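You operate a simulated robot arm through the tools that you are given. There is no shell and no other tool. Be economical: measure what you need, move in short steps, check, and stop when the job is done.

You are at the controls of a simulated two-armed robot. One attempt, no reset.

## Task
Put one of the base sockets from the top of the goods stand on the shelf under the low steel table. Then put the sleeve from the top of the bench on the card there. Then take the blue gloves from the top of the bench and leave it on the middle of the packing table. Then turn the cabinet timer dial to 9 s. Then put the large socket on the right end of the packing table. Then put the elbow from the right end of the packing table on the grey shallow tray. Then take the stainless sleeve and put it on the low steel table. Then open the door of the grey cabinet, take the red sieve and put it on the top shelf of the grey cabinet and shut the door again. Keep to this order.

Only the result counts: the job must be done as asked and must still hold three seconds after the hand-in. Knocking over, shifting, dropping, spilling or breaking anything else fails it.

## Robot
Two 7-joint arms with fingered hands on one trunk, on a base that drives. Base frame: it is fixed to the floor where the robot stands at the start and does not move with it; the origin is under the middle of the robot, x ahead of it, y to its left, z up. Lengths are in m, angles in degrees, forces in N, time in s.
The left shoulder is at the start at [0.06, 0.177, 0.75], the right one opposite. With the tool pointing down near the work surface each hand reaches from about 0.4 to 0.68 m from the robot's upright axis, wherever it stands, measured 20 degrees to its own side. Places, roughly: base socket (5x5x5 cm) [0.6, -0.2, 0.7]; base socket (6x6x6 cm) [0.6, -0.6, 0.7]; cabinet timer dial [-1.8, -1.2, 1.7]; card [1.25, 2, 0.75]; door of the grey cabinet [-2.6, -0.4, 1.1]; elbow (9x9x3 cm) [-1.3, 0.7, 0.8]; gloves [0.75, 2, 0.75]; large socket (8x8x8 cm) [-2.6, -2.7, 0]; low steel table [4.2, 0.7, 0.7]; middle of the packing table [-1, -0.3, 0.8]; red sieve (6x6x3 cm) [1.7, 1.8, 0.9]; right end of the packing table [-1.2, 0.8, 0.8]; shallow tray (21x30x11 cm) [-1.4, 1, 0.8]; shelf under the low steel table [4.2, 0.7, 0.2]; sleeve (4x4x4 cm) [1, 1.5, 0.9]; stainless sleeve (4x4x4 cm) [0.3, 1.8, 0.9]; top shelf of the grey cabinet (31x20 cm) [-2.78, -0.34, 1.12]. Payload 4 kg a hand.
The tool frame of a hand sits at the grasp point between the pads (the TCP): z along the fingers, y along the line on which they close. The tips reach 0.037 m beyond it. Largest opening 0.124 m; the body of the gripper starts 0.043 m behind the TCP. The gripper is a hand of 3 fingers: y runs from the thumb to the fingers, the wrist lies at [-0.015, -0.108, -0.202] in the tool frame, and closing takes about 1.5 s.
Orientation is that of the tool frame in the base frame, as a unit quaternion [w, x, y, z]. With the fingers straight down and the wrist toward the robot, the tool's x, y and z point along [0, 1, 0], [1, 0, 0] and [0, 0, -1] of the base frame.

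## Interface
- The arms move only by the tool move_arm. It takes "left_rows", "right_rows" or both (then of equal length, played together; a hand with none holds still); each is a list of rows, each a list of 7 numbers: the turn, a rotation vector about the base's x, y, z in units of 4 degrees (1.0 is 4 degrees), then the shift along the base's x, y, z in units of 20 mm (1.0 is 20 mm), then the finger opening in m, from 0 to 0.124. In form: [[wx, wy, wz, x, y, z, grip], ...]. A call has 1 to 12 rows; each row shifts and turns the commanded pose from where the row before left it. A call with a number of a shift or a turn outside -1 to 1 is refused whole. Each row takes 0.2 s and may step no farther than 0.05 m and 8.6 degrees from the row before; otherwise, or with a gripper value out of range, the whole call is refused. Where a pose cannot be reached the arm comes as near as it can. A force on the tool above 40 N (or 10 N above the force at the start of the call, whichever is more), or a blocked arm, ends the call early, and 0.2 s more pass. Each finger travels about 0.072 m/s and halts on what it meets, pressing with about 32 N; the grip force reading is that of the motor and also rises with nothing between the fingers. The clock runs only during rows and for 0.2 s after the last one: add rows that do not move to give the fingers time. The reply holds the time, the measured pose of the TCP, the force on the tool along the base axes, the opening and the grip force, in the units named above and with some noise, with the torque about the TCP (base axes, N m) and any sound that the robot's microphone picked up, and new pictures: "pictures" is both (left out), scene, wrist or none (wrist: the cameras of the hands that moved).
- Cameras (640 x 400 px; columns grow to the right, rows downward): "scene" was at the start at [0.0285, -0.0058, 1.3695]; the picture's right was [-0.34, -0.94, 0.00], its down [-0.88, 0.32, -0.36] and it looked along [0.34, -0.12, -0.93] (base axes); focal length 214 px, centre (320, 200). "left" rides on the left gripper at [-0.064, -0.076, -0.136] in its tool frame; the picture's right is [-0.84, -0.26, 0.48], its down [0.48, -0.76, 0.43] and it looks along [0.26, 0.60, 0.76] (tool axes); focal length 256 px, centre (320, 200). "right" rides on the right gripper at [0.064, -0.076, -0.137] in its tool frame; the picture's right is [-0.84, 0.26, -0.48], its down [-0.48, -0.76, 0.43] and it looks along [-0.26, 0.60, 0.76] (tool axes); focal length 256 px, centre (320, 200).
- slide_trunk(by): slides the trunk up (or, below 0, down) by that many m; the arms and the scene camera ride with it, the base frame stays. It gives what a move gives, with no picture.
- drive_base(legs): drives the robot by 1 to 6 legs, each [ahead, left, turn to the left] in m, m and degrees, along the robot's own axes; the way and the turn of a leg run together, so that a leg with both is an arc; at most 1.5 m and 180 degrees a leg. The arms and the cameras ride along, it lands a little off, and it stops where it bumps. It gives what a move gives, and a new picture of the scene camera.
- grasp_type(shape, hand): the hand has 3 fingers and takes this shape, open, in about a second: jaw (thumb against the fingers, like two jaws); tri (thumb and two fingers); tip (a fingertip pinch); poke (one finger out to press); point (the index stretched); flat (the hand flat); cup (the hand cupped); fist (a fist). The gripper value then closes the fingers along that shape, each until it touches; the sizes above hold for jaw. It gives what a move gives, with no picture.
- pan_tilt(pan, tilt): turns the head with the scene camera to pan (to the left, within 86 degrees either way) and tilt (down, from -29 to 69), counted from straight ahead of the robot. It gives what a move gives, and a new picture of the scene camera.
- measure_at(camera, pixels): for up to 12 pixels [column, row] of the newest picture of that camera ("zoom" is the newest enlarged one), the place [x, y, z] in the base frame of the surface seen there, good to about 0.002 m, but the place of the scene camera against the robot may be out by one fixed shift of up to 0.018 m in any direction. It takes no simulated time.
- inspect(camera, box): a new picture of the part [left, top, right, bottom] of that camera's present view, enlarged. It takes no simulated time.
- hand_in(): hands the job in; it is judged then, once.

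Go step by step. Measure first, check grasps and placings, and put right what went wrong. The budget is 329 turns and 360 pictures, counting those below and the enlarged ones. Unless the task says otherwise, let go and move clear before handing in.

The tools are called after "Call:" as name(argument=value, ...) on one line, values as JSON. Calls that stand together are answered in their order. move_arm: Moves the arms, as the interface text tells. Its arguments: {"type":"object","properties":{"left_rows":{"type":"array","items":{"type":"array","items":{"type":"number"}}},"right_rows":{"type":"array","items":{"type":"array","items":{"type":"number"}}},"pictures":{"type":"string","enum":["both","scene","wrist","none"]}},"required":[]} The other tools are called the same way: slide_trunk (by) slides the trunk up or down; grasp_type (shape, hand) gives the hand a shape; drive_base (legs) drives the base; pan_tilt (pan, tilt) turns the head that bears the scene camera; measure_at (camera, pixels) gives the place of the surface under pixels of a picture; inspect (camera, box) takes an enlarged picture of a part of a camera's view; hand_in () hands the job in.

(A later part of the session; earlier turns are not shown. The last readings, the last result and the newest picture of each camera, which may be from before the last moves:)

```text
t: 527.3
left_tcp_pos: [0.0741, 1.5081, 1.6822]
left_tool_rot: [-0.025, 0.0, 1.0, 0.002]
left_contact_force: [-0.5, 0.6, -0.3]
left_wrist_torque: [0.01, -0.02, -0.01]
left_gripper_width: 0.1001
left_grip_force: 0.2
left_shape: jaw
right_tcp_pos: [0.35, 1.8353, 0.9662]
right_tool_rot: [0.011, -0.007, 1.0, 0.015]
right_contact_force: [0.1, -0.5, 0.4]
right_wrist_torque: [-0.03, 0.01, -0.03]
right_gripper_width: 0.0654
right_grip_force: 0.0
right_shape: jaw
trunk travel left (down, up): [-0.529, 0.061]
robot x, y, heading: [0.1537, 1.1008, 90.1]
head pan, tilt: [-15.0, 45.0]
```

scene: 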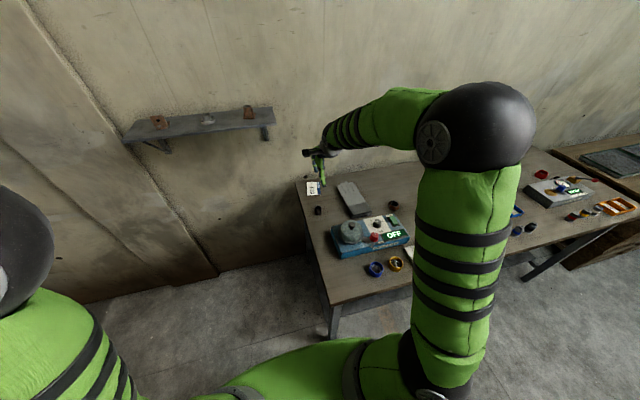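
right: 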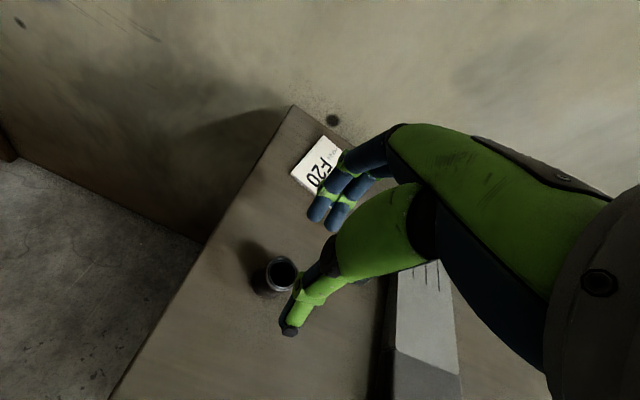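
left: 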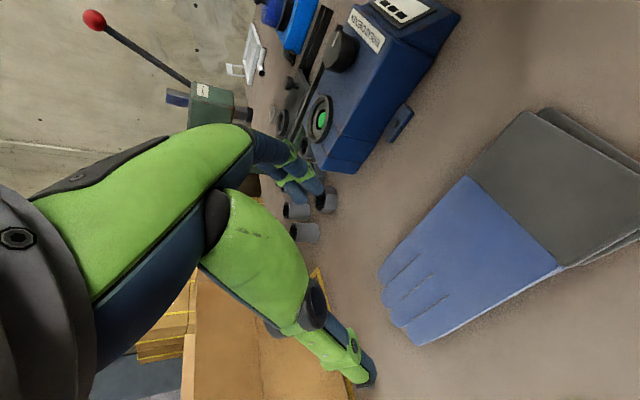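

Call:
move_arm(right_rows=[[0, 0, 0, 0.1, 0, -1, 0.065], [0, 0, 0, 0, 0, -1, 0.065], [0, 0, 0, 0, 0, -1, 0.065], [0, 0, 0, 0, 0, -0.4, 0.065], [0, 0, 0, 0, 0, 0, 0.03], [0, 0, 0, 0, 0, 0, 0], [0, 0, 0, 0, 0, 0, 0], [0, 0, 0, 0, 0, 0, 0], [0, 0, 0, 0, 0, 0, 0]], pictures="wrist")

```text
t: 529.3
left_tcp_pos: [0.0729, 1.5075, 1.6825]
left_tool_rot: [-0.025, 0.0, 1.0, 0.003]
left_contact_force: [-0.5, -0.7, -0.6]
left_wrist_torque: [0.03, -0.02, -0.01]
left_gripper_width: 0.1003
left_grip_force: 0.0
left_shape: jaw
right_tcp_pos: [0.3523, 1.8347, 0.9007]
right_tool_rot: [0.01, -0.006, 1.0, 0.016]
right_contact_force: [0.2, 3.6, 13.8]
right_wrist_torque: [0.46, -0.02, -0.02]
right_gripper_width: 0.0249
right_grip_force: 32.6
right_shape: jaw
trunk travel left (down, up): [-0.529, 0.061]
robot x, y, heading: [0.1523, 1.101, 89.9]
head pan, tilt: [-15.0, 45.0]
```

right: 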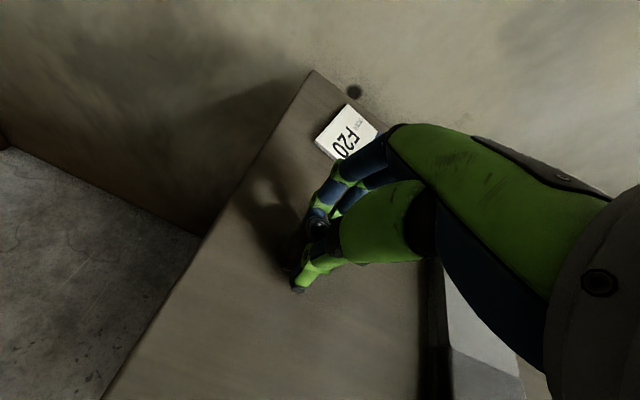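

Held (0.025). Lift 0.2 and retract.

Call:
move_arm(right_rows=[[0, 0, 0, 0, 0, 1, 0], [0, 0, 0, 0, 0, 1, 0], [0, 0, 0, 0, 0, 1, 0], [0, 0, 0, 0, 0, 1, 0], [0, 0, 0, 0, 0, 1, 0], [0, 0, 0, 0, 0, 1, 0], [0, 0, 0, 0, 0, 1, 0], [0, 0, 0, 0, 0, 1, 0], [0, 0, 0, 0, 0, 1, 0], [0, 0, 0, 0, 0, 1, 0], [0, 0, 0, 0, -1, 1, 0], [0, 0, 0, 0, -1, 1, 0]], pictures="wrist")

```text
t: 531.9
left_tcp_pos: [0.0741, 1.5072, 1.6821]
left_tool_rot: [-0.026, 0.001, 1.0, 0.002]
left_contact_force: [0.5, -0.3, 0.4]
left_wrist_torque: [-0.01, 0.04, -0.02]
left_gripper_width: 0.0998
left_grip_force: 0.1
left_shape: jaw
right_tcp_pos: [0.3506, 1.792, 1.1391]
right_tool_rot: [0.012, -0.007, 1.0, 0.013]
right_contact_force: [0.6, -0.4, -1.4]
right_wrist_torque: [-0.01, 0.03, -0.02]
right_gripper_width: 0.0243
right_grip_force: 32.5
right_shape: jaw
trunk travel left (down, up): [-0.529, 0.061]
robot x, y, heading: [0.1506, 1.1038, 90.1]
head pan, tilt: [-15.0, 45.0]
```

right: 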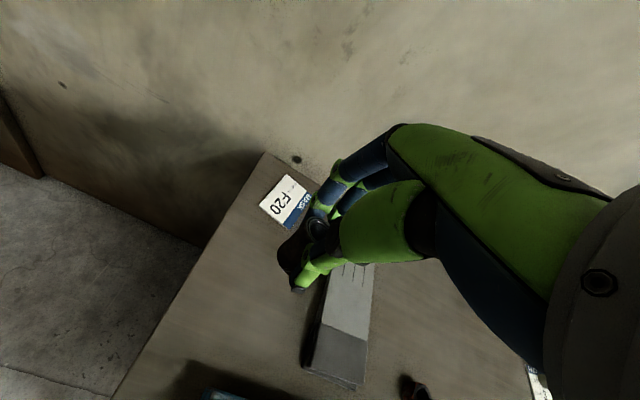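

Sleeve lifted. Drive to the low steel table: back, turn right, ahead 2.8 m.

Call:
drive_base(legs=[[-0.3, 0, 0], [0, 0, -90], [1.5, 0, 0], [1.3, 0, 0]])

Call:
pan_tilt(pan=0, tilt=40)

```text
t: 551.0
left_tcp_pos: [3.366, 0.901, 1.6808]
left_tool_rot: [-0.017, 0.705, 0.708, 0.019]
left_contact_force: [-0.4, -0.1, -0.2]
left_wrist_torque: [-0.01, -0.03, -0.02]
left_gripper_width: 0.1
left_grip_force: 0.1
left_shape: jaw
right_tcp_pos: [3.6527, 0.624, 1.1392]
right_tool_rot: [0.018, 0.7, 0.713, 0.002]
right_contact_force: [0.5, -0.5, -1.2]
right_wrist_torque: [-0.02, 0.02, 0.0]
right_gripper_width: 0.0238
right_grip_force: 31.8
right_shape: jaw
trunk travel left (down, up): [-0.529, 0.061]
robot x, y, heading: [2.9642, 0.8206, 0.4]
head pan, tilt: [-15.0, 45.0]
```

scene: 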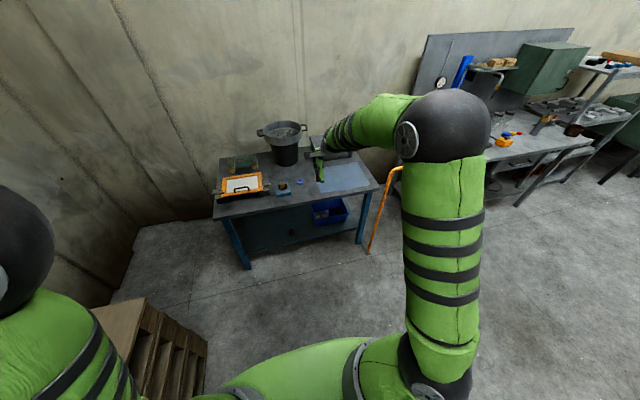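

```text
t: 551.8
left_tcp_pos: [3.3657, 0.9002, 1.6835]
left_tool_rot: [-0.017, 0.705, 0.709, 0.019]
left_contact_force: [0.1, 0.4, -1.4]
left_wrist_torque: [0.04, -0.01, -0.02]
left_gripper_width: 0.1001
left_grip_force: 0.2
left_shape: jaw
right_tcp_pos: [3.653, 0.6243, 1.138]
right_tool_rot: [0.018, 0.701, 0.713, 0.002]
right_contact_force: [0.8, -0.6, -2.3]
right_wrist_torque: [0.0, 0.03, 0.0]
right_gripper_width: 0.0242
right_grip_force: 32.4
right_shape: jaw
trunk travel left (down, up): [-0.529, 0.061]
robot x, y, heading: [2.9608, 0.8221, 0.1]
head pan, tilt: [0.0, 40.0]
```

scene: 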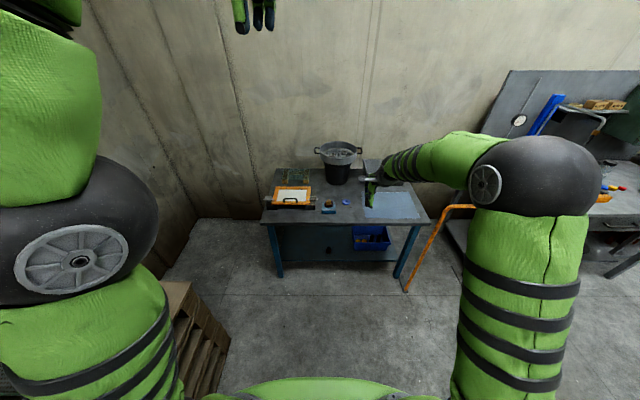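

Call:
inspect(camera="scene", box=[260, 150, 440, 240])

Call:
measure_at(camera="zoom", pixels=[[300, 185], [300, 225], [330, 210], [350, 230], [310, 175], [365, 200], [340, 250], [250, 215], [380, 160]])

```text
3.56 times, centred on (350, 195) of scene
```

zoom: 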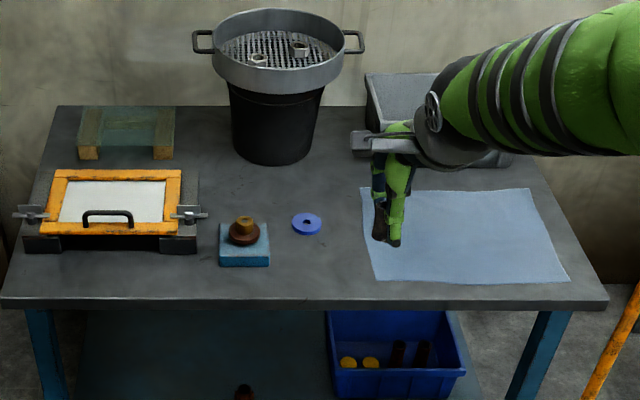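

```text
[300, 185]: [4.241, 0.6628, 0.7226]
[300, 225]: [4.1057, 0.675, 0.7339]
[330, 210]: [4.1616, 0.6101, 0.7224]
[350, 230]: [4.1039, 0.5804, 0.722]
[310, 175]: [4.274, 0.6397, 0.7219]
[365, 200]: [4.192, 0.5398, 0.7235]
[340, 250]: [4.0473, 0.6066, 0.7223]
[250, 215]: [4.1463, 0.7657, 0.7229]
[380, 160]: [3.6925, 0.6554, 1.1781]
```

Free bare spot at ≈(4.02,0.62), top z≈0.722. Drive ahead 0.37 and lower.

Call:
drive_base(legs=[[0.37, 0, 0]])

Call:
move_arm(right_rows=[[0, 0, 0, 0, 0, -1, 0], [0, 0, 0, 0, 0, -1, 0], [0, 0, 0, 0, 0, -1, 0], [0, 0, 0, 0, 0, -1, 0], [0, 0, 0, 0, 0, -1, 0], [0, 0, 0, 0, 0, -1, 0], [0, 0, 0, 0, 0, -1, 0], [0, 0, 0, 0, 0, -1, 0], [0, 0, 0, 0, 0, -1, 0], [0, 0, 0, 0, 0, -1, 0], [0, 0, 0, 0, 0, -1, 0], [0, 0, 0, 0, 0, -1, 0]], pictures="wrist")

```text
t: 554.1
left_tcp_pos: [3.7349, 0.9004, 1.6813]
left_tool_rot: [-0.016, 0.706, 0.707, 0.019]
left_contact_force: [-0.3, 0.4, 0.0]
left_wrist_torque: [0.0, 0.03, 0.0]
left_gripper_width: 0.1003
left_grip_force: 0.1
left_shape: jaw
right_tcp_pos: [4.02, 0.6227, 1.1385]
right_tool_rot: [0.019, 0.702, 0.712, 0.003]
right_contact_force: [-0.2, 0.0, -1.1]
right_wrist_torque: [0.0, 0.01, 0.0]
right_gripper_width: 0.0238
right_grip_force: 31.2
right_shape: jaw
trunk travel left (down, up): [-0.529, 0.061]
robot x, y, heading: [3.3306, 0.8221, 0.0]
head pan, tilt: [0.0, 40.0]
```

scene: 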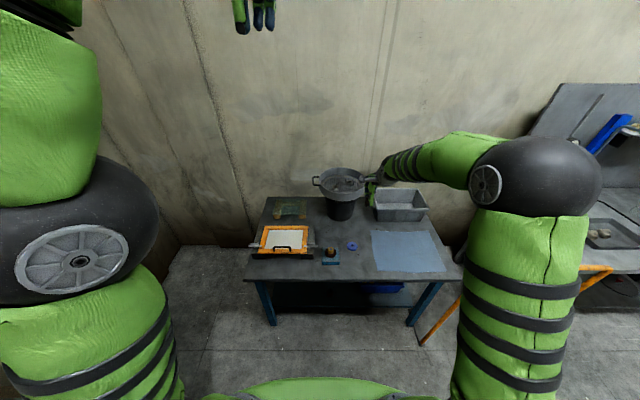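

```text
t: 556.7
left_tcp_pos: [3.7332, 0.8999, 1.6824]
left_tool_rot: [-0.016, 0.707, 0.707, 0.019]
left_contact_force: [1.0, 1.0, 0.1]
left_wrist_torque: [-0.02, 0.02, -0.01]
left_gripper_width: 0.1
left_grip_force: 0.0
left_shape: jaw
right_tcp_pos: [4.0201, 0.6238, 0.8982]
right_tool_rot: [0.018, 0.701, 0.713, 0.002]
right_contact_force: [-0.7, -0.1, -1.2]
right_wrist_torque: [-0.01, 0.01, 0.01]
right_gripper_width: 0.0241
right_grip_force: 32.5
right_shape: jaw
trunk travel left (down, up): [-0.529, 0.061]
robot x, y, heading: [3.3333, 0.8207, 0.0]
head pan, tilt: [0.0, 40.0]
```

right: 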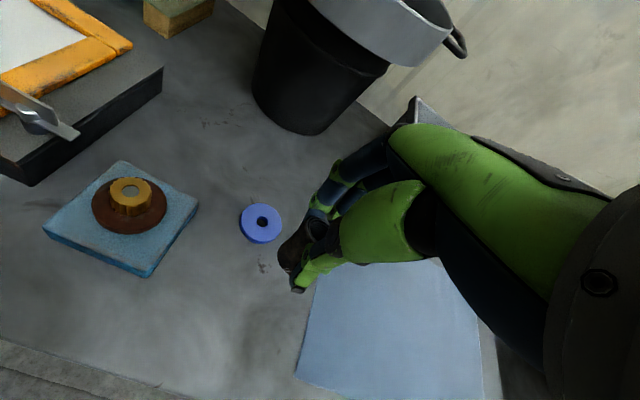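

Call:
measure_at(camera="right", pixels=[[235, 295], [245, 285], [262, 222], [305, 330], [280, 240]])

Call:
move_arm(right_rows=[[0, 0, 0, 0, 0, -1, 0], [0, 0, 0, 0, 0, -1, 0], [0, 0, 0, 0, 0, -1, 0], [0, 0, 0, 0, 0, -1, 0], [0, 0, 0, 0, 0, -1, 0], [0, 0, 0, 0, 0, -0.7, 0], [0, 0, 0, 0, 0, 0, 0]], pictures="wrist")

```text
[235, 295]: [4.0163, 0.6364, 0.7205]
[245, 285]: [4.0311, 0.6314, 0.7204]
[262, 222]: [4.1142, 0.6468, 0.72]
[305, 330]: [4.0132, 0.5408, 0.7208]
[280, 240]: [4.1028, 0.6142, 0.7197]
```

```text
t: 558.3
left_tcp_pos: [3.732, 0.9016, 1.6829]
left_tool_rot: [-0.017, 0.706, 0.708, 0.019]
left_contact_force: [0.2, 0.0, -1.0]
left_wrist_torque: [0.01, 0.0, -0.02]
left_gripper_width: 0.1002
left_grip_force: 0.0
left_shape: jaw
right_tcp_pos: [4.0201, 0.624, 0.7845]
right_tool_rot: [0.018, 0.702, 0.712, 0.002]
right_contact_force: [0.0, -0.5, -0.3]
right_wrist_torque: [0.02, 0.05, -0.02]
right_gripper_width: 0.0241
right_grip_force: 32.4
right_shape: jaw
trunk travel left (down, up): [-0.529, 0.061]
robot x, y, heading: [3.33, 0.8193, 0.2]
head pan, tilt: [0.0, 40.0]
```

right: 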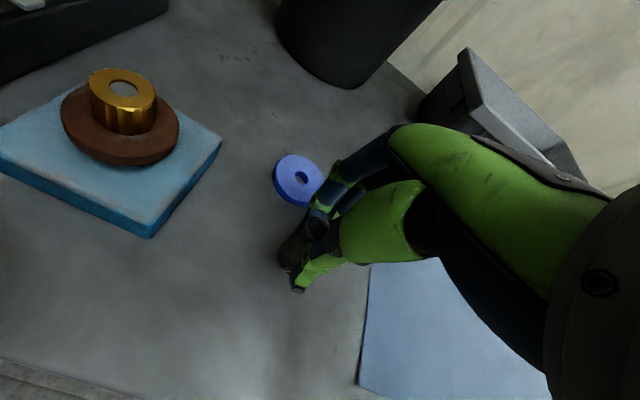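

Call:
move_arm(right_rows=[[0, 0, 0, 0, 0, -0.4, 0], [0, 0, 0, 0, 0, -0.2, 0], [0, 0, 0, 0, 0, -0.12, 0], [0, 0, 0, 0, 0, -0.1, 0], [0, 0, 0, 0, 0, 0, 0]], pictures="none")

```text
t: 559.5
left_tcp_pos: [3.7313, 0.9007, 1.683]
left_tool_rot: [-0.016, 0.706, 0.708, 0.02]
left_contact_force: [-0.3, 0.4, 0.6]
left_wrist_torque: [0.02, 0.01, 0.01]
left_gripper_width: 0.1002
left_grip_force: 0.1
left_shape: jaw
right_tcp_pos: [4.0194, 0.6237, 0.7708]
right_tool_rot: [0.02, 0.702, 0.712, 0.005]
right_contact_force: [-3.8, -1.6, 19.5]
right_wrist_torque: [-0.03, -0.2, 0.01]
right_gripper_width: 0.024
right_grip_force: 31.8
right_shape: jaw
trunk travel left (down, up): [-0.529, 0.061]
robot x, y, heading: [3.324, 0.8212, 0.1]
head pan, tilt: [0.0, 40.0]
```

Contact. Release to 0.05 and rise.

Call:
move_arm(right_rows=[[0, 0, 0, 0, 0, 0.1, 0.03], [0, 0, 0, 0, 0, 0, 0.045], [0, 0, 0, 0, 0, 0, 0.055], [0, 0, 0, 0, 0, 0, 0.055], [0, 0, 0, 0, 0, 1, 0.055], [0, 0, 0, 0, 0, 1, 0.055], [0, 0, 0, 0, 0, 1, 0.055], [0, 0, 0, 0, 0, 1, 0.055], [0, 0, 0, 0, 0, 1, 0.055], [0, 0, 0, 0, 0, 1, 0.055], [0, 0, 0, 0, 0, 1, 0.055]], pictures="wrist")

Call:
move_arm(right_rows=[[0, 0, 0, 0, 0, 1, 0.055], [0, 0, 0, 0, 0, 1, 0.055], [0, 0, 0, 0, 0, 1, 0.055], [0, 0, 0, 0, 0, 1, 0.055], [0, 0, 0, 0, 0, 1, 0.055], [0, 0, 0, 0, 0, 1, 0.055], [0, 0, 0, 0, 0, 1, 0.055], [0, 0, 0, 0, 0, 1, 0.055], [0, 0, 0, 0, 0, 1, 0.055], [0, 0, 0, 0, 0, 1, 0.055]], pictures="none")

```text
t: 561.9
left_tcp_pos: [3.7334, 0.9009, 1.6825]
left_tool_rot: [-0.016, 0.706, 0.708, 0.019]
left_contact_force: [0.6, 0.2, -0.3]
left_wrist_torque: [0.0, -0.03, -0.03]
left_gripper_width: 0.1002
left_grip_force: 0.1
left_shape: jaw
right_tcp_pos: [4.0187, 0.6228, 0.9111]
right_tool_rot: [0.019, 0.702, 0.712, 0.002]
right_contact_force: [0.0, -0.4, 0.5]
right_wrist_torque: [0.02, 0.0, 0.0]
right_gripper_width: 0.0549
right_grip_force: 0.0
right_shape: jaw
trunk travel left (down, up): [-0.529, 0.061]
robot x, y, heading: [3.3291, 0.8204, 0.2]
head pan, tilt: [0.0, 40.0]
```

right: 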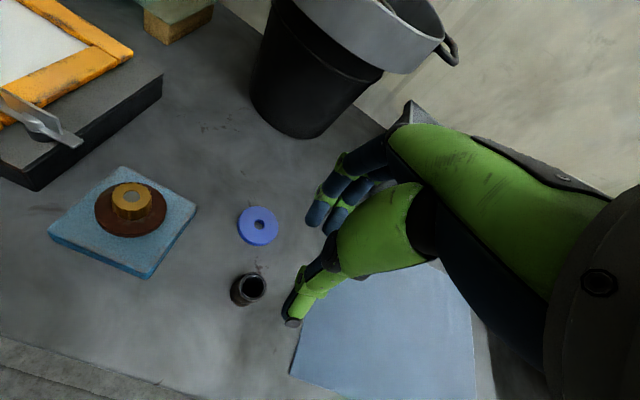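

```text
t: 564.1
left_tcp_pos: [3.7335, 0.901, 1.6815]
left_tool_rot: [-0.016, 0.706, 0.708, 0.02]
left_contact_force: [0.9, 0.4, 0.0]
left_wrist_torque: [0.0, -0.01, -0.03]
left_gripper_width: 0.1002
left_grip_force: 0.2
left_shape: jaw
right_tcp_pos: [4.0195, 0.6244, 1.1102]
right_tool_rot: [0.017, 0.701, 0.713, 0.001]
right_contact_force: [-0.3, -0.4, -0.6]
right_wrist_torque: [0.02, -0.04, 0.0]
right_gripper_width: 0.0547
right_grip_force: 0.1
right_shape: jaw
trunk travel left (down, up): [-0.529, 0.061]
robot x, y, heading: [3.3341, 0.82, -0.1]
head pan, tilt: [0.0, 40.0]
```

The stainless sleeve stands on the table. Next the grey cabinet: drive back west and around the packing table's right end to survey.

Call:
drive_base(legs=[[-0.8, 0, 0], [0, 0, 180], [1.5, 0, 0], [1.2, 0, 0]])

Call:
pan_tilt(pan=0, tilt=25)

```text
t: 588.4
left_tcp_pos: [-0.5594, 0.7423, 1.6829]
left_tool_rot: [0.019, 0.709, -0.705, 0.017]
left_contact_force: [0.3, -0.8, 0.6]
left_wrist_torque: [-0.01, -0.03, -0.03]
left_gripper_width: 0.1002
left_grip_force: 0.0
left_shape: jaw
right_tcp_pos: [-0.8469, 1.0198, 1.1105]
right_tool_rot: [0.003, 0.713, -0.701, -0.018]
right_contact_force: [0.6, -0.4, 0.0]
right_wrist_torque: [-0.01, 0.0, 0.01]
right_gripper_width: 0.0548
right_grip_force: 0.1
right_shape: jaw
trunk travel left (down, up): [-0.529, 0.061]
robot x, y, heading: [-0.158, 0.8257, -179.5]
head pan, tilt: [0.0, 40.0]
```

scene: 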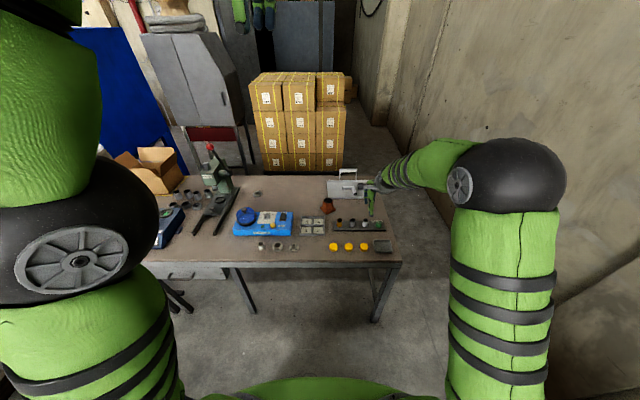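

```text
t: 589.1
left_tcp_pos: [-0.5604, 0.7421, 1.6829]
left_tool_rot: [0.02, 0.709, -0.705, 0.016]
left_contact_force: [0.3, 0.2, 0.3]
left_wrist_torque: [-0.03, 0.01, 0.01]
left_gripper_width: 0.1001
left_grip_force: 0.0
left_shape: jaw
right_tcp_pos: [-0.8469, 1.0181, 1.1108]
right_tool_rot: [0.002, 0.714, -0.7, -0.018]
right_contact_force: [-0.2, -0.1, -0.5]
right_wrist_torque: [0.01, 0.02, 0.02]
right_gripper_width: 0.0547
right_grip_force: 0.1
right_shape: jaw
trunk travel left (down, up): [-0.529, 0.061]
robot x, y, heading: [-0.1553, 0.8223, -179.9]
head pan, tilt: [0.0, 25.0]
```

scene: 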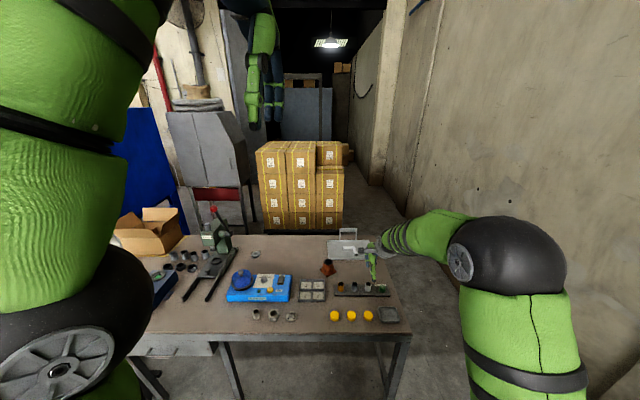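

Call:
measure_at(camera="scene", pixels=[[265, 232], [340, 232], [300, 160], [240, 200], [250, 220], [185, 180], [235, 160], [150, 240], [210, 195], [355, 200], [355, 160], [222, 222]])

Call:
inspect(camera="scene", box=[110, 80, 370, 250])

```text
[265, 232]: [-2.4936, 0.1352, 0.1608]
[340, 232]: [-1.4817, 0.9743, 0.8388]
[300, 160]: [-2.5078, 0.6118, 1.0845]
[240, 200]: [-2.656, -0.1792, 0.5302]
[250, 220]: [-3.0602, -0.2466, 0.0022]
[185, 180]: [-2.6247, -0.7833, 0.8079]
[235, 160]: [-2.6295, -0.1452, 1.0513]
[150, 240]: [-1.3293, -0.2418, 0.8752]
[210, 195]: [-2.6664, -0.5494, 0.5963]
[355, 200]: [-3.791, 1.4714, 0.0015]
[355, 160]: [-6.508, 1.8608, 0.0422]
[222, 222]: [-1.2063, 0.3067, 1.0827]
```

```text
2.35 times, centred on (240, 165) of scene
```

zoom: 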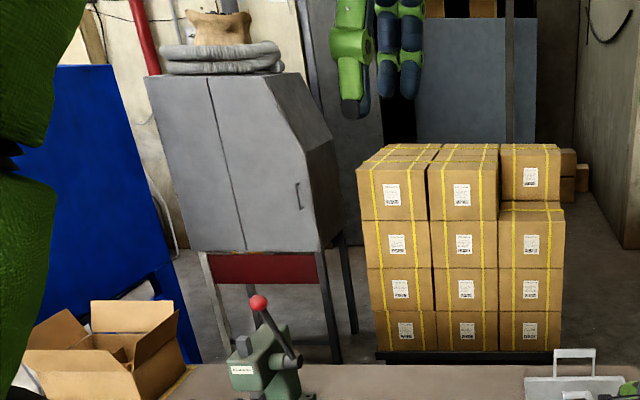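

The cardboard box is on the table; behind the table there's a 1 m aisle (table back x≈−1.5; boxes x −2.5, z≤1.1; cabinet front x≈−2.64, y −0.78…−0.15). Retract and raise the right hand, then drive around the table's right end.

Call:
move_arm(right_rows=[[0, 0, 0, 1, 0, 1, 0.07], [0, 0, 0, 1, 0, 1, 0.07], [0, 0, 0, 1, 0, 1, 0.07], [0, 0, 0, 1, 0, 1, 0.07], [0, 0, 0, 1, 0, 1, 0.07], [0, 0, 0, 1, 0, 1, 0.07], [0, 0, 0, 1, 0, 1, 0.07], [0, 0, 0, 1, 0, 1, 0.07], [0, 0, 0, 1, 0, 1, 0.07], [0, 0, 0, 1, 0, 1, 0.07], [0, 0, 0, 1, 0, 1, 0.07], [0, 0, 0, 1, 0, 1, 0.07]], pictures="none")

Call:
drive_base(legs=[[0, -0.86, 0], [1.5, 0, 0], [0.32, 0, 0]])

Call:
pan_tilt(pan=45, tilt=35)

```text
t: 591.8
left_tcp_pos: [-0.559, 0.7409, 1.6828]
left_tool_rot: [0.02, 0.709, -0.705, 0.016]
left_contact_force: [-0.2, 0.0, 0.3]
left_wrist_torque: [0.04, 0.02, 0.0]
left_gripper_width: 0.1002
left_grip_force: 0.0
left_shape: jaw
right_tcp_pos: [-0.6051, 1.0182, 1.3511]
right_tool_rot: [0.002, 0.714, -0.7, -0.017]
right_contact_force: [-0.2, 0.4, -1.2]
right_wrist_torque: [0.0, -0.02, 0.01]
right_gripper_width: 0.0698
right_grip_force: 0.1
right_shape: jaw
trunk travel left (down, up): [-0.529, 0.061]
robot x, y, heading: [-0.1586, 0.8227, -179.5]
head pan, tilt: [0.0, 25.0]
```

```text
t: 605.0
left_tcp_pos: [-2.3762, 1.6138, 1.6814]
left_tool_rot: [-0.019, -0.704, 0.71, -0.017]
left_contact_force: [0.0, -0.4, -0.1]
left_wrist_torque: [0.03, -0.04, 0.02]
left_gripper_width: 0.1002
left_grip_force: 0.0
left_shape: jaw
right_tcp_pos: [-2.4192, 1.8911, 1.351]
right_tool_rot: [0.002, 0.709, -0.705, -0.019]
right_contact_force: [-0.8, -0.3, -0.1]
right_wrist_torque: [-0.01, -0.02, 0.03]
right_gripper_width: 0.0699
right_grip_force: 0.0
right_shape: jaw
trunk travel left (down, up): [-0.529, 0.061]
robot x, y, heading: [-1.9716, 1.6906, 179.6]
head pan, tilt: [0.0, 25.0]
```

scene: 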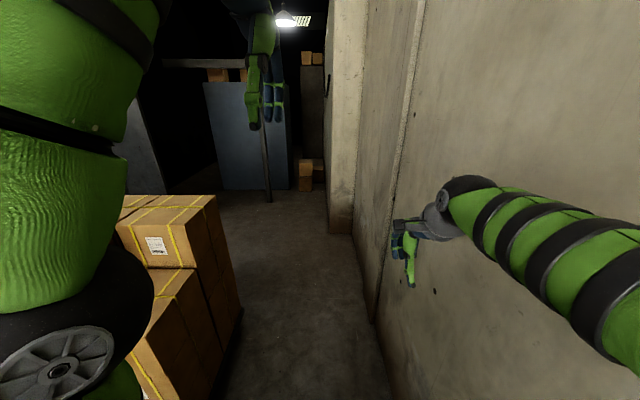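

```text
t: 606.1
left_tcp_pos: [-2.3751, 1.613, 1.6826]
left_tool_rot: [-0.019, -0.705, 0.709, -0.016]
left_contact_force: [-0.5, 0.5, -0.3]
left_wrist_torque: [-0.02, 0.03, -0.01]
left_gripper_width: 0.1003
left_grip_force: 0.0
left_shape: jaw
right_tcp_pos: [-2.4178, 1.892, 1.3519]
right_tool_rot: [0.002, 0.709, -0.705, -0.019]
right_contact_force: [-0.1, 0.4, 0.2]
right_wrist_torque: [0.02, -0.01, -0.01]
right_gripper_width: 0.0699
right_grip_force: 0.0
right_shape: jaw
trunk travel left (down, up): [-0.529, 0.061]
robot x, y, heading: [-1.9703, 1.6922, 179.7]
head pan, tilt: [45.0, 35.0]
```

scene: 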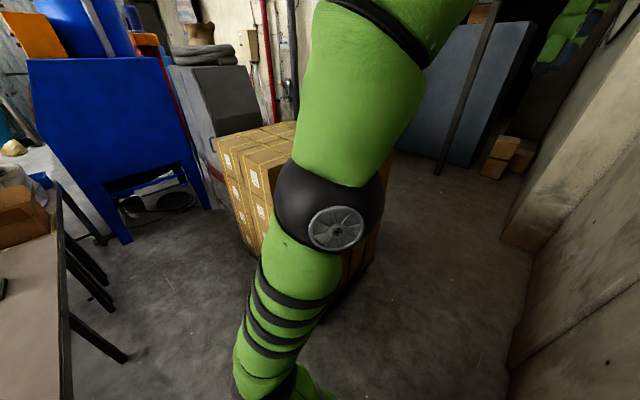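

Call:
measure_at(camera="scene", pixels=[[125, 360], [105, 290], [105, 240], [70, 200], [248, 240], [240, 190], [200, 130], [175, 80], [130, 235], [50, 300], [205, 200]])

```text
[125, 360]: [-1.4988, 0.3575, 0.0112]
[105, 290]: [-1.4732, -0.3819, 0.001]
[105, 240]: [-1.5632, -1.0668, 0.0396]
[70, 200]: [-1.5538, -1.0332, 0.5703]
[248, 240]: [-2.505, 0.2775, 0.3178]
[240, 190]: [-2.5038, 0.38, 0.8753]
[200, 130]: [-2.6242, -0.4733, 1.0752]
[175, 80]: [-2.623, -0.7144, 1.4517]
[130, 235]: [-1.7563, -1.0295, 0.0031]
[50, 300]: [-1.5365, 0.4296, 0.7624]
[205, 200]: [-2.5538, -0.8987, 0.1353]
```

Aisle centre x≈−2.0. Strafe left to y≈−0.2 in front of the cabinet.

Call:
drive_base(legs=[[0, 1.0, 0.3], [0, 0.88, 0]])

Call:
pan_tilt(pan=0, tilt=20)

```text
t: 615.5
left_tcp_pos: [-2.3883, -0.2553, 1.6811]
left_tool_rot: [-0.02, -0.704, 0.71, -0.016]
left_contact_force: [-0.2, 0.4, -0.7]
left_wrist_torque: [0.02, 0.01, -0.02]
left_gripper_width: 0.1002
left_grip_force: 0.1
left_shape: jaw
right_tcp_pos: [-2.431, 0.0219, 1.351]
right_tool_rot: [0.001, 0.708, -0.706, -0.018]
right_contact_force: [-0.4, -0.2, 0.3]
right_wrist_torque: [0.01, 0.0, -0.01]
right_gripper_width: 0.0698
right_grip_force: 0.0
right_shape: jaw
trunk travel left (down, up): [-0.529, 0.061]
robot x, y, heading: [-1.9838, -0.1782, 179.6]
head pan, tilt: [45.0, 35.0]
```

scene: 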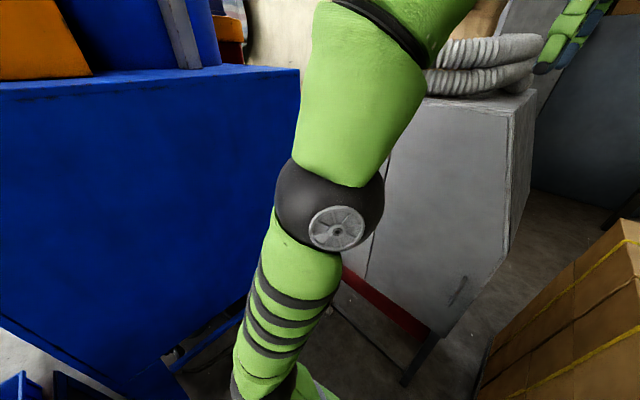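

```text
t: 616.7
left_tcp_pos: [-2.3886, -0.2544, 1.6825]
left_tool_rot: [-0.02, -0.704, 0.71, -0.016]
left_contact_force: [0.2, 0.0, -0.1]
left_wrist_torque: [-0.03, 0.0, 0.0]
left_gripper_width: 0.1001
left_grip_force: 0.0
left_shape: jaw
right_tcp_pos: [-2.4316, 0.0226, 1.3515]
right_tool_rot: [0.002, 0.708, -0.706, -0.018]
right_contact_force: [0.6, -0.7, 0.0]
right_wrist_torque: [0.0, 0.03, 0.02]
right_gripper_width: 0.0698
right_grip_force: 0.1
right_shape: jaw
trunk travel left (down, up): [-0.529, 0.061]
robot x, y, heading: [-1.9855, -0.1824, 179.4]
head pan, tilt: [0.0, 20.0]
```

scene: 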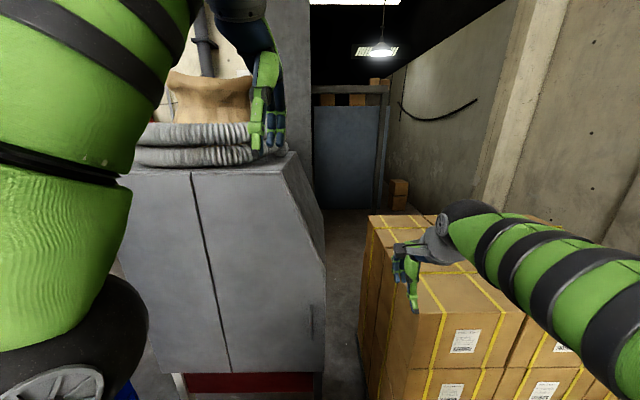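

Call:
inspect(camera="scene", box=[140, 140, 340, 400])

Call:
measure_at(camera="scene", pixels=[[312, 322], [312, 308], [311, 338], [200, 200], [225, 360], [280, 180], [318, 270], [318, 365], [290, 300], [250, 300], [160, 300], [300, 200]])

```text
1.54 times, centred on (240, 270) of scene
```

zoom: 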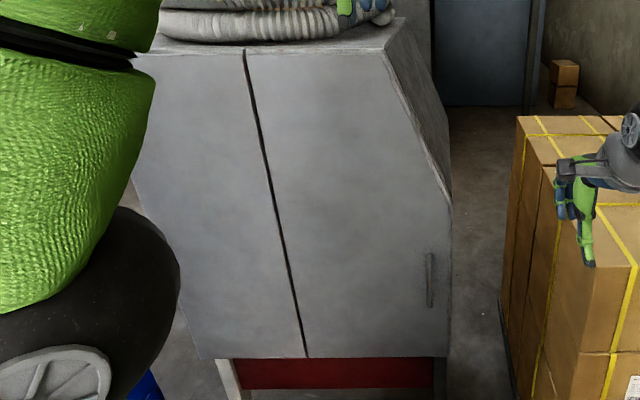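

```text
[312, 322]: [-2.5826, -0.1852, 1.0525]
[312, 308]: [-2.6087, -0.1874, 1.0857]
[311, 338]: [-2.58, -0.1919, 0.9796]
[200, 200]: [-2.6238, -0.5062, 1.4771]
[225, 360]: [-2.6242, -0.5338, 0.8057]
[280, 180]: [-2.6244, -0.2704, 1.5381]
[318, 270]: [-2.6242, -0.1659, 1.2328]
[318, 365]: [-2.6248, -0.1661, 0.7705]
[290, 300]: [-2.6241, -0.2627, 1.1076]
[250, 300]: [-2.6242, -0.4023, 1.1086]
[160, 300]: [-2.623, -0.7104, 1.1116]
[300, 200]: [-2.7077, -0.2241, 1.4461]
```

Door panel: y −0.52…−0.16, x −2.624, vertical bar handle at (−2.585,−0.187), z 0.98–1.10, hinge at the seam y≈−0.53. I step back 0.12, move the left hand out of the swing, and turn the right hand forward.

Call:
drive_base(legs=[[-0.12, 0, 0.4]])

Call:
move_arm(left_rows=[[0, 0, 0, 0.2, -1, 0, 0.1], [0, 0, 0, 0.2, -1, 0, 0.1], [0, 0, 0, 0.2, -1, 0, 0.1], [0, 0, 0, 0.2, -1, 0, 0.1], [0, 0, 0, 0.2, -1, 0, 0.1], [0, 0, 0, 0.2, -1, 0, 0.1], [0, 0, 0, 0.2, -1, 0, 0.1], [0, 0, 0, 0.2, -1, 0, 0.1], [0, 0, 0, 0.2, -1, 0, 0.1], [0, 0, 0, 0.2, -1, 0, 0.1], [0, 0, 0, 0.2, -1, 0, 0.1], [0, 0, 0, 0.2, -1, 0, 0.1]], right_rows=[[0, 1, 0, 0, 0, 0, 0.07], [0, 1, 0, 0, 0, 0, 0.07], [0, 1, 0, 0, 0, 0, 0.07], [0, 1, 0, 0, 0, 0, 0.07], [0, 1, 0, 0, 0, 0, 0.07], [0, 1, 0, 0, 0, 0, 0.07], [0, 1, 0, 0, 0, 0, 0.07], [0, 1, 0, 0, 0, 0, 0.07], [0, 1, 0, 0, 0, 0, 0.07], [0, 1, 0, 0, 0, 0, 0.07], [0, 1, 0, 0, 0, 0, 0.07], [0, 1, 0, 0, 0, 0, 0.07]], pictures="none")

Call:
move_arm(right_rows=[[0, 1, 0, 0, 0, 0, 0.07], [0, 1, 0, 0, 0, 0, 0.07], [0, 1, 0, 0, 0, 0, 0.07], [0, 1, 0, 0, 0, 0, 0.07], [0, 1, 0, 0, 0, 0, 0.07], [0, 1, 0, 0, 0, 0, 0.07], [0, 1, 0, 0, 0, 0, 0.07], [0, 1, 0, 0, 0, 0, 0.07], [0, 1, 0, 0, 0, 0, 0.07], [0, 1, 0, 0, 0, 0, 0.07], [0, 0.5, 0, 0, 0, 0, 0.07]], pictures="none")

```text
t: 617.9
left_tcp_pos: [-2.265, -0.2592, 1.6827]
left_tool_rot: [-0.02, -0.706, 0.708, -0.015]
left_contact_force: [0.8, -0.3, 0.2]
left_wrist_torque: [-0.06, 0.05, 0.07]
left_gripper_width: 0.1004
left_grip_force: 0.0
left_shape: jaw
right_tcp_pos: [-2.3101, 0.0183, 1.3512]
right_tool_rot: [0.003, 0.711, -0.703, -0.019]
right_contact_force: [-0.1, 0.0, -0.1]
right_wrist_torque: [-0.01, 0.01, -0.04]
right_gripper_width: 0.0701
right_grip_force: 0.1
right_shape: jaw
trunk travel left (down, up): [-0.529, 0.061]
robot x, y, heading: [-1.8635, -0.1855, 179.5]
head pan, tilt: [0.0, 20.0]
```

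scene: 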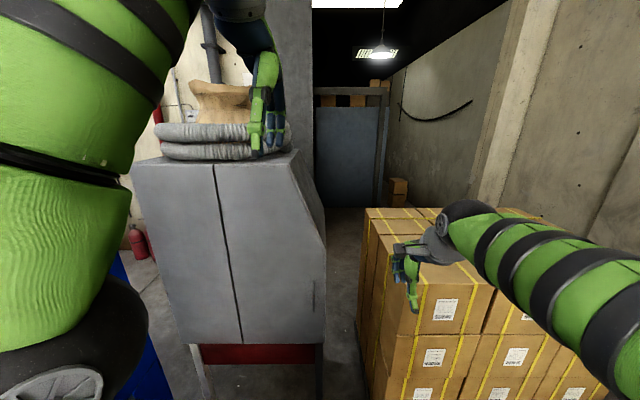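

```text
t: 620.5
left_tcp_pos: [-2.22, -0.4973, 1.6813]
left_tool_rot: [-0.02, -0.706, 0.708, -0.015]
left_contact_force: [0.0, 0.7, 0.2]
left_wrist_torque: [-0.03, -0.02, -0.02]
left_gripper_width: 0.1003
left_grip_force: 0.0
left_shape: jaw
right_tcp_pos: [-2.3069, -0.0218, 1.3643]
right_tool_rot: [0.352, 0.674, -0.605, -0.237]
right_contact_force: [0.0, -0.1, 0.0]
right_wrist_torque: [-0.02, -0.02, -0.03]
right_gripper_width: 0.0697
right_grip_force: 0.1
right_shape: jaw
right hand out of reach, approached as far as the arm can: row 12
trunk travel left (down, up): [-0.529, 0.061]
robot x, y, heading: [-1.861, -0.1807, 179.8]
head pan, tilt: [0.0, 20.0]
stopped in row 12 (right hand): the arm was blocked; the commanded pose is now the measured one
```

```text
t: 621.4
left_tcp_pos: [-2.2208, -0.4986, 1.6815]
left_tool_rot: [-0.019, -0.706, 0.707, -0.015]
left_contact_force: [0.7, -0.2, 0.0]
left_wrist_torque: [-0.03, -0.01, 0.03]
left_gripper_width: 0.1001
left_grip_force: 0.0
left_shape: jaw
right_tcp_pos: [-2.3074, -0.0679, 1.4158]
right_tool_rot: [0.467, 0.666, -0.518, -0.262]
right_contact_force: [1.1, -0.1, 0.0]
right_wrist_torque: [0.0, 0.01, 0.0]
right_gripper_width: 0.07
right_grip_force: 0.0
right_shape: jaw
right hand out of reach, approached as far as the arm can: row 1, 2, 3, 4
trunk travel left (down, up): [-0.529, 0.061]
robot x, y, heading: [-1.8662, -0.1808, 179.8]
head pan, tilt: [0.0, 20.0]
stopped in row 4 (right hand): the arm was blocked; the commanded pose is now the measured one
```

Too close for the forward pose. Lower the trunk 0.2 and move the hand 0.14 forward, then finish the rotation.

Call:
slide_trunk(by=-0.2)

Call:
move_arm(right_rows=[[0, 0, 0, -1, 0.5, 0, 0.07], [0, 0, 0, -1, 0.5, 0, 0.07], [0, 0, 0, -1, 0.5, 0, 0.07], [0, 0, 0, -1, 0.5, 0, 0.07], [0, 0, 0, -1, 0.5, 0, 0.07], [0, 0, 0, -1, 0.5, 0, 0.07], [0, 0, 0, -1, 0.5, 0, 0.07], [0, 0, 0, 0, 0, 0, 0.07]], pictures="both")

```text
t: 623.6
left_tcp_pos: [-2.2195, -0.4989, 1.4827]
left_tool_rot: [-0.019, -0.706, 0.708, -0.015]
left_contact_force: [-1.1, 0.1, 0.2]
left_wrist_torque: [-0.01, -0.03, -0.02]
left_gripper_width: 0.1004
left_grip_force: 0.1
left_shape: jaw
right_tcp_pos: [-2.3202, -0.0479, 1.2068]
right_tool_rot: [0.468, 0.655, -0.541, -0.242]
right_contact_force: [0.1, 0.3, 0.6]
right_wrist_torque: [-0.05, -0.03, 0.06]
right_gripper_width: 0.0698
right_grip_force: 0.1
right_shape: jaw
trunk travel left (down, up): [-0.329, 0.261]
robot x, y, heading: [-1.8637, -0.1825, 179.6]
head pan, tilt: [0.0, 20.0]
```

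```text
t: 624.2
left_tcp_pos: [-2.2206, -0.4983, 1.4785]
left_tool_rot: [-0.019, -0.706, 0.708, -0.016]
left_contact_force: [-0.2, -1.3, 0.7]
left_wrist_torque: [0.0, -0.01, -0.02]
left_gripper_width: 0.1005
left_grip_force: 0.0
left_shape: jaw
right_tcp_pos: [-2.3055, -0.1038, 1.2393]
right_tool_rot: [0.541, 0.683, -0.454, -0.187]
right_contact_force: [0.2, 0.2, -0.1]
right_wrist_torque: [0.03, -0.05, 0.0]
right_gripper_width: 0.0699
right_grip_force: 0.0
right_shape: jaw
trunk travel left (down, up): [-0.329, 0.261]
robot x, y, heading: [-1.8647, -0.1794, 179.6]
head pan, tilt: [0.0, 20.0]
stopped in row 2 (right hand): the arm was blocked; the commanded pose is now the measured one
```

scene: 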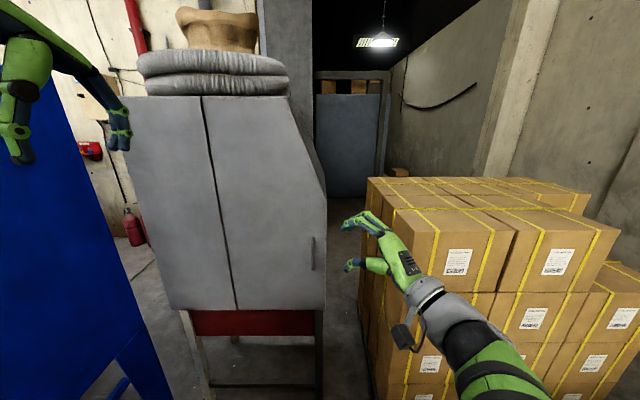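
right: 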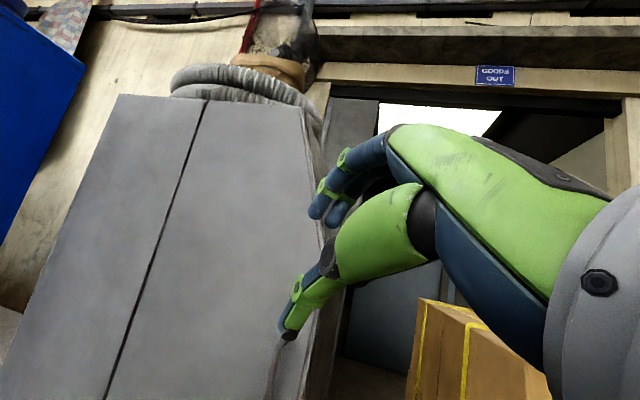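

Call:
pan_tilt(pan=-35, tilt=55)

```text
t: 625.2
left_tcp_pos: [-2.2207, -0.4981, 1.4809]
left_tool_rot: [0.019, 0.707, -0.707, 0.016]
left_contact_force: [0.0, 0.5, -0.1]
left_wrist_torque: [0.02, -0.03, 0.07]
left_gripper_width: 0.0999
left_grip_force: 0.0
left_shape: jaw
right_tcp_pos: [-2.3058, -0.1047, 1.2415]
right_tool_rot: [0.541, 0.684, -0.453, -0.187]
right_contact_force: [-0.5, 0.6, 0.0]
right_wrist_torque: [0.0, 0.0, -0.04]
right_gripper_width: 0.0699
right_grip_force: 0.0
right_shape: jaw
trunk travel left (down, up): [-0.329, 0.261]
robot x, y, heading: [-1.8673, -0.1846, 179.9]
head pan, tilt: [-35.0, 55.0]
```

scene: 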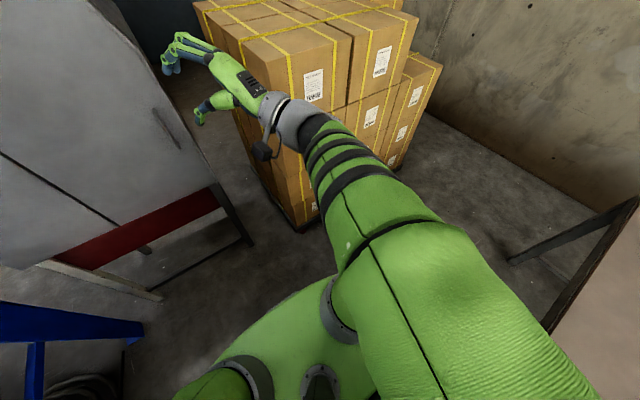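

The arm is folded too tightly. Better idea: grip the vertical handle bar with the fingers pointing down (closing along y, wrist to the right); as the door swings the hand can yaw with it to its natural pose. Rotate to that orientation.

Call:
move_arm(right_rows=[[0.723, -0.25, 0.605, -0.3, 0, 0.2, 0.07], [0.723, -0.25, 0.605, -0.3, 0, 0.2, 0.07], [0.723, -0.25, 0.605, -0.3, 0, 0.2, 0.07], [0.723, -0.25, 0.605, -0.3, 0, 0.2, 0.07], [0.723, -0.25, 0.605, -0.3, 0, 0.2, 0.07], [0.723, -0.25, 0.605, -0.3, 0, 0.2, 0.07], [0.723, -0.25, 0.605, -0.3, 0, 0.2, 0.07], [0.723, -0.25, 0.605, -0.3, 0, 0.2, 0.07], [0.723, -0.25, 0.605, -0.3, 0, 0.2, 0.07], [0.723, -0.25, 0.605, -0.3, 0, 0.2, 0.07], [0.723, -0.25, 0.605, -0.3, 0, 0.2, 0.07], [0.723, -0.25, 0.605, -0.3, 0, 0.2, 0.07]], pictures="scene")

```text
t: 626.3
left_tcp_pos: [-2.2208, -0.4971, 1.4812]
left_tool_rot: [-0.019, -0.706, 0.707, -0.016]
left_contact_force: [-0.2, 0.3, 0.2]
left_wrist_torque: [-0.02, 0.03, -0.01]
left_gripper_width: 0.1001
left_grip_force: 0.1
left_shape: jaw
right_tcp_pos: [-2.2941, -0.1535, 1.2784]
right_tool_rot: [0.478, 0.805, -0.321, -0.146]
right_contact_force: [0.5, 0.1, -0.5]
right_wrist_torque: [-0.02, -0.01, -0.01]
right_gripper_width: 0.0696
right_grip_force: 0.1
right_shape: jaw
trunk travel left (down, up): [-0.329, 0.261]
robot x, y, heading: [-1.8613, -0.1791, 179.9]
head pan, tilt: [-35.0, 55.0]
stopped in row 5 (right hand): the arm was blocked; the commanded pose is now the measured one
```

scene: 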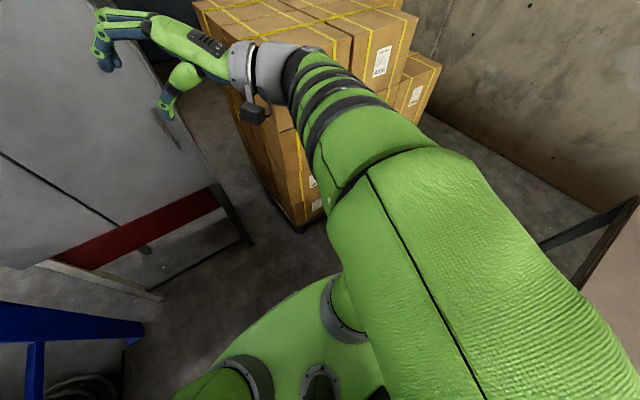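

The upper arm is close to the head. Extend the arm forward and down a little to free it.

Call:
move_arm(right_rows=[[0, 0, 0, -0.5, 0, -0.5, 0.07], [0, 0, 0, -0.5, 0, -0.5, 0.07], [0, 0, 0, -0.5, 0, -0.5, 0.07], [0, 0, 0, -0.5, 0, -0.5, 0.07], [0, 0, 0, -0.5, 0, -0.5, 0.07], [0, 0, 0, -0.5, 0, -0.5, 0.07]], pictures="scene")

```text
t: 627.1
left_tcp_pos: [-2.2205, -0.4989, 1.4813]
left_tool_rot: [-0.02, -0.706, 0.708, -0.016]
left_contact_force: [-0.1, 1.0, 0.1]
left_wrist_torque: [-0.04, 0.0, 0.02]
left_gripper_width: 0.1001
left_grip_force: 0.1
left_shape: jaw
right_tcp_pos: [-2.2749, -0.1982, 1.2765]
right_tool_rot: [0.512, 0.812, -0.252, -0.119]
right_contact_force: [0.6, -0.4, -0.4]
right_wrist_torque: [0.0, 0.02, 0.02]
right_gripper_width: 0.0699
right_grip_force: 0.0
right_shape: jaw
trunk travel left (down, up): [-0.329, 0.261]
robot x, y, heading: [-1.8605, -0.1799, 179.9]
head pan, tilt: [-35.0, 55.0]
stopped in row 4 (right hand): the arm was blocked; the commanded pose is now the measured one
```

scene: 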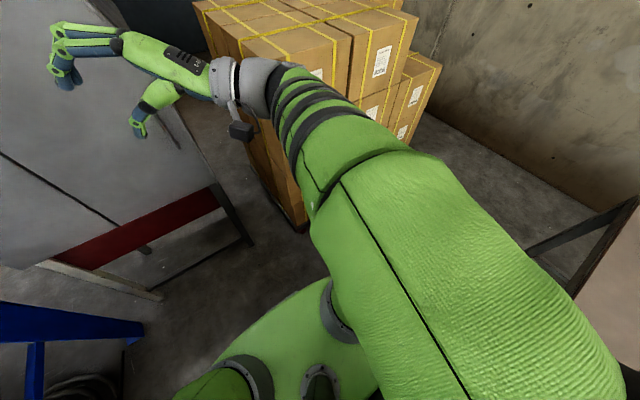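

Call:
move_arm(right_rows=[[0, 0, 0, 0, 0.7, 0, 0.07], [0, 0, 0, 0, 0.7, 0, 0.07], [0, 0, 0, 0, 0.7, 0, 0.07], [0, 0, 0, 0, 0.7, 0, 0.07], [0, 0, 0, 0, 0.7, 0, 0.07], [0, 0, 0, 0, 0.7, 0, 0.07], [0, 0, 0, 0, 0.7, 0, 0.07], [0, 0, 0, 0, 0.7, 0, 0.07]], pictures="scene")

```text
t: 628.7
left_tcp_pos: [-2.2205, -0.4991, 1.4823]
left_tool_rot: [-0.019, -0.706, 0.708, -0.015]
left_contact_force: [0.4, -0.7, -0.4]
left_wrist_torque: [0.0, 0.01, 0.01]
left_gripper_width: 0.1
left_grip_force: 0.1
left_shape: jaw
right_tcp_pos: [-2.2355, -0.1486, 1.2925]
right_tool_rot: [0.526, 0.823, -0.186, -0.103]
right_contact_force: [-0.1, 0.5, -0.3]
right_wrist_torque: [-0.01, -0.01, 0.02]
right_gripper_width: 0.07
right_grip_force: 0.0
right_shape: jaw
trunk travel left (down, up): [-0.329, 0.261]
robot x, y, heading: [-1.8631, -0.1821, 179.9]
head pan, tilt: [-35.0, 55.0]
stopped in row 7 (right hand): the arm was blocked; the commanded pose is now the measured one
```

scene: 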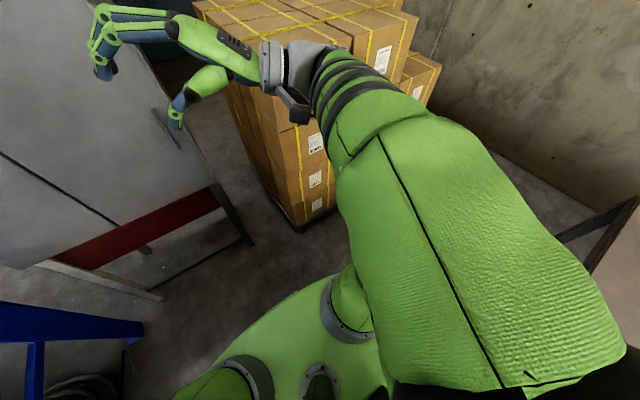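

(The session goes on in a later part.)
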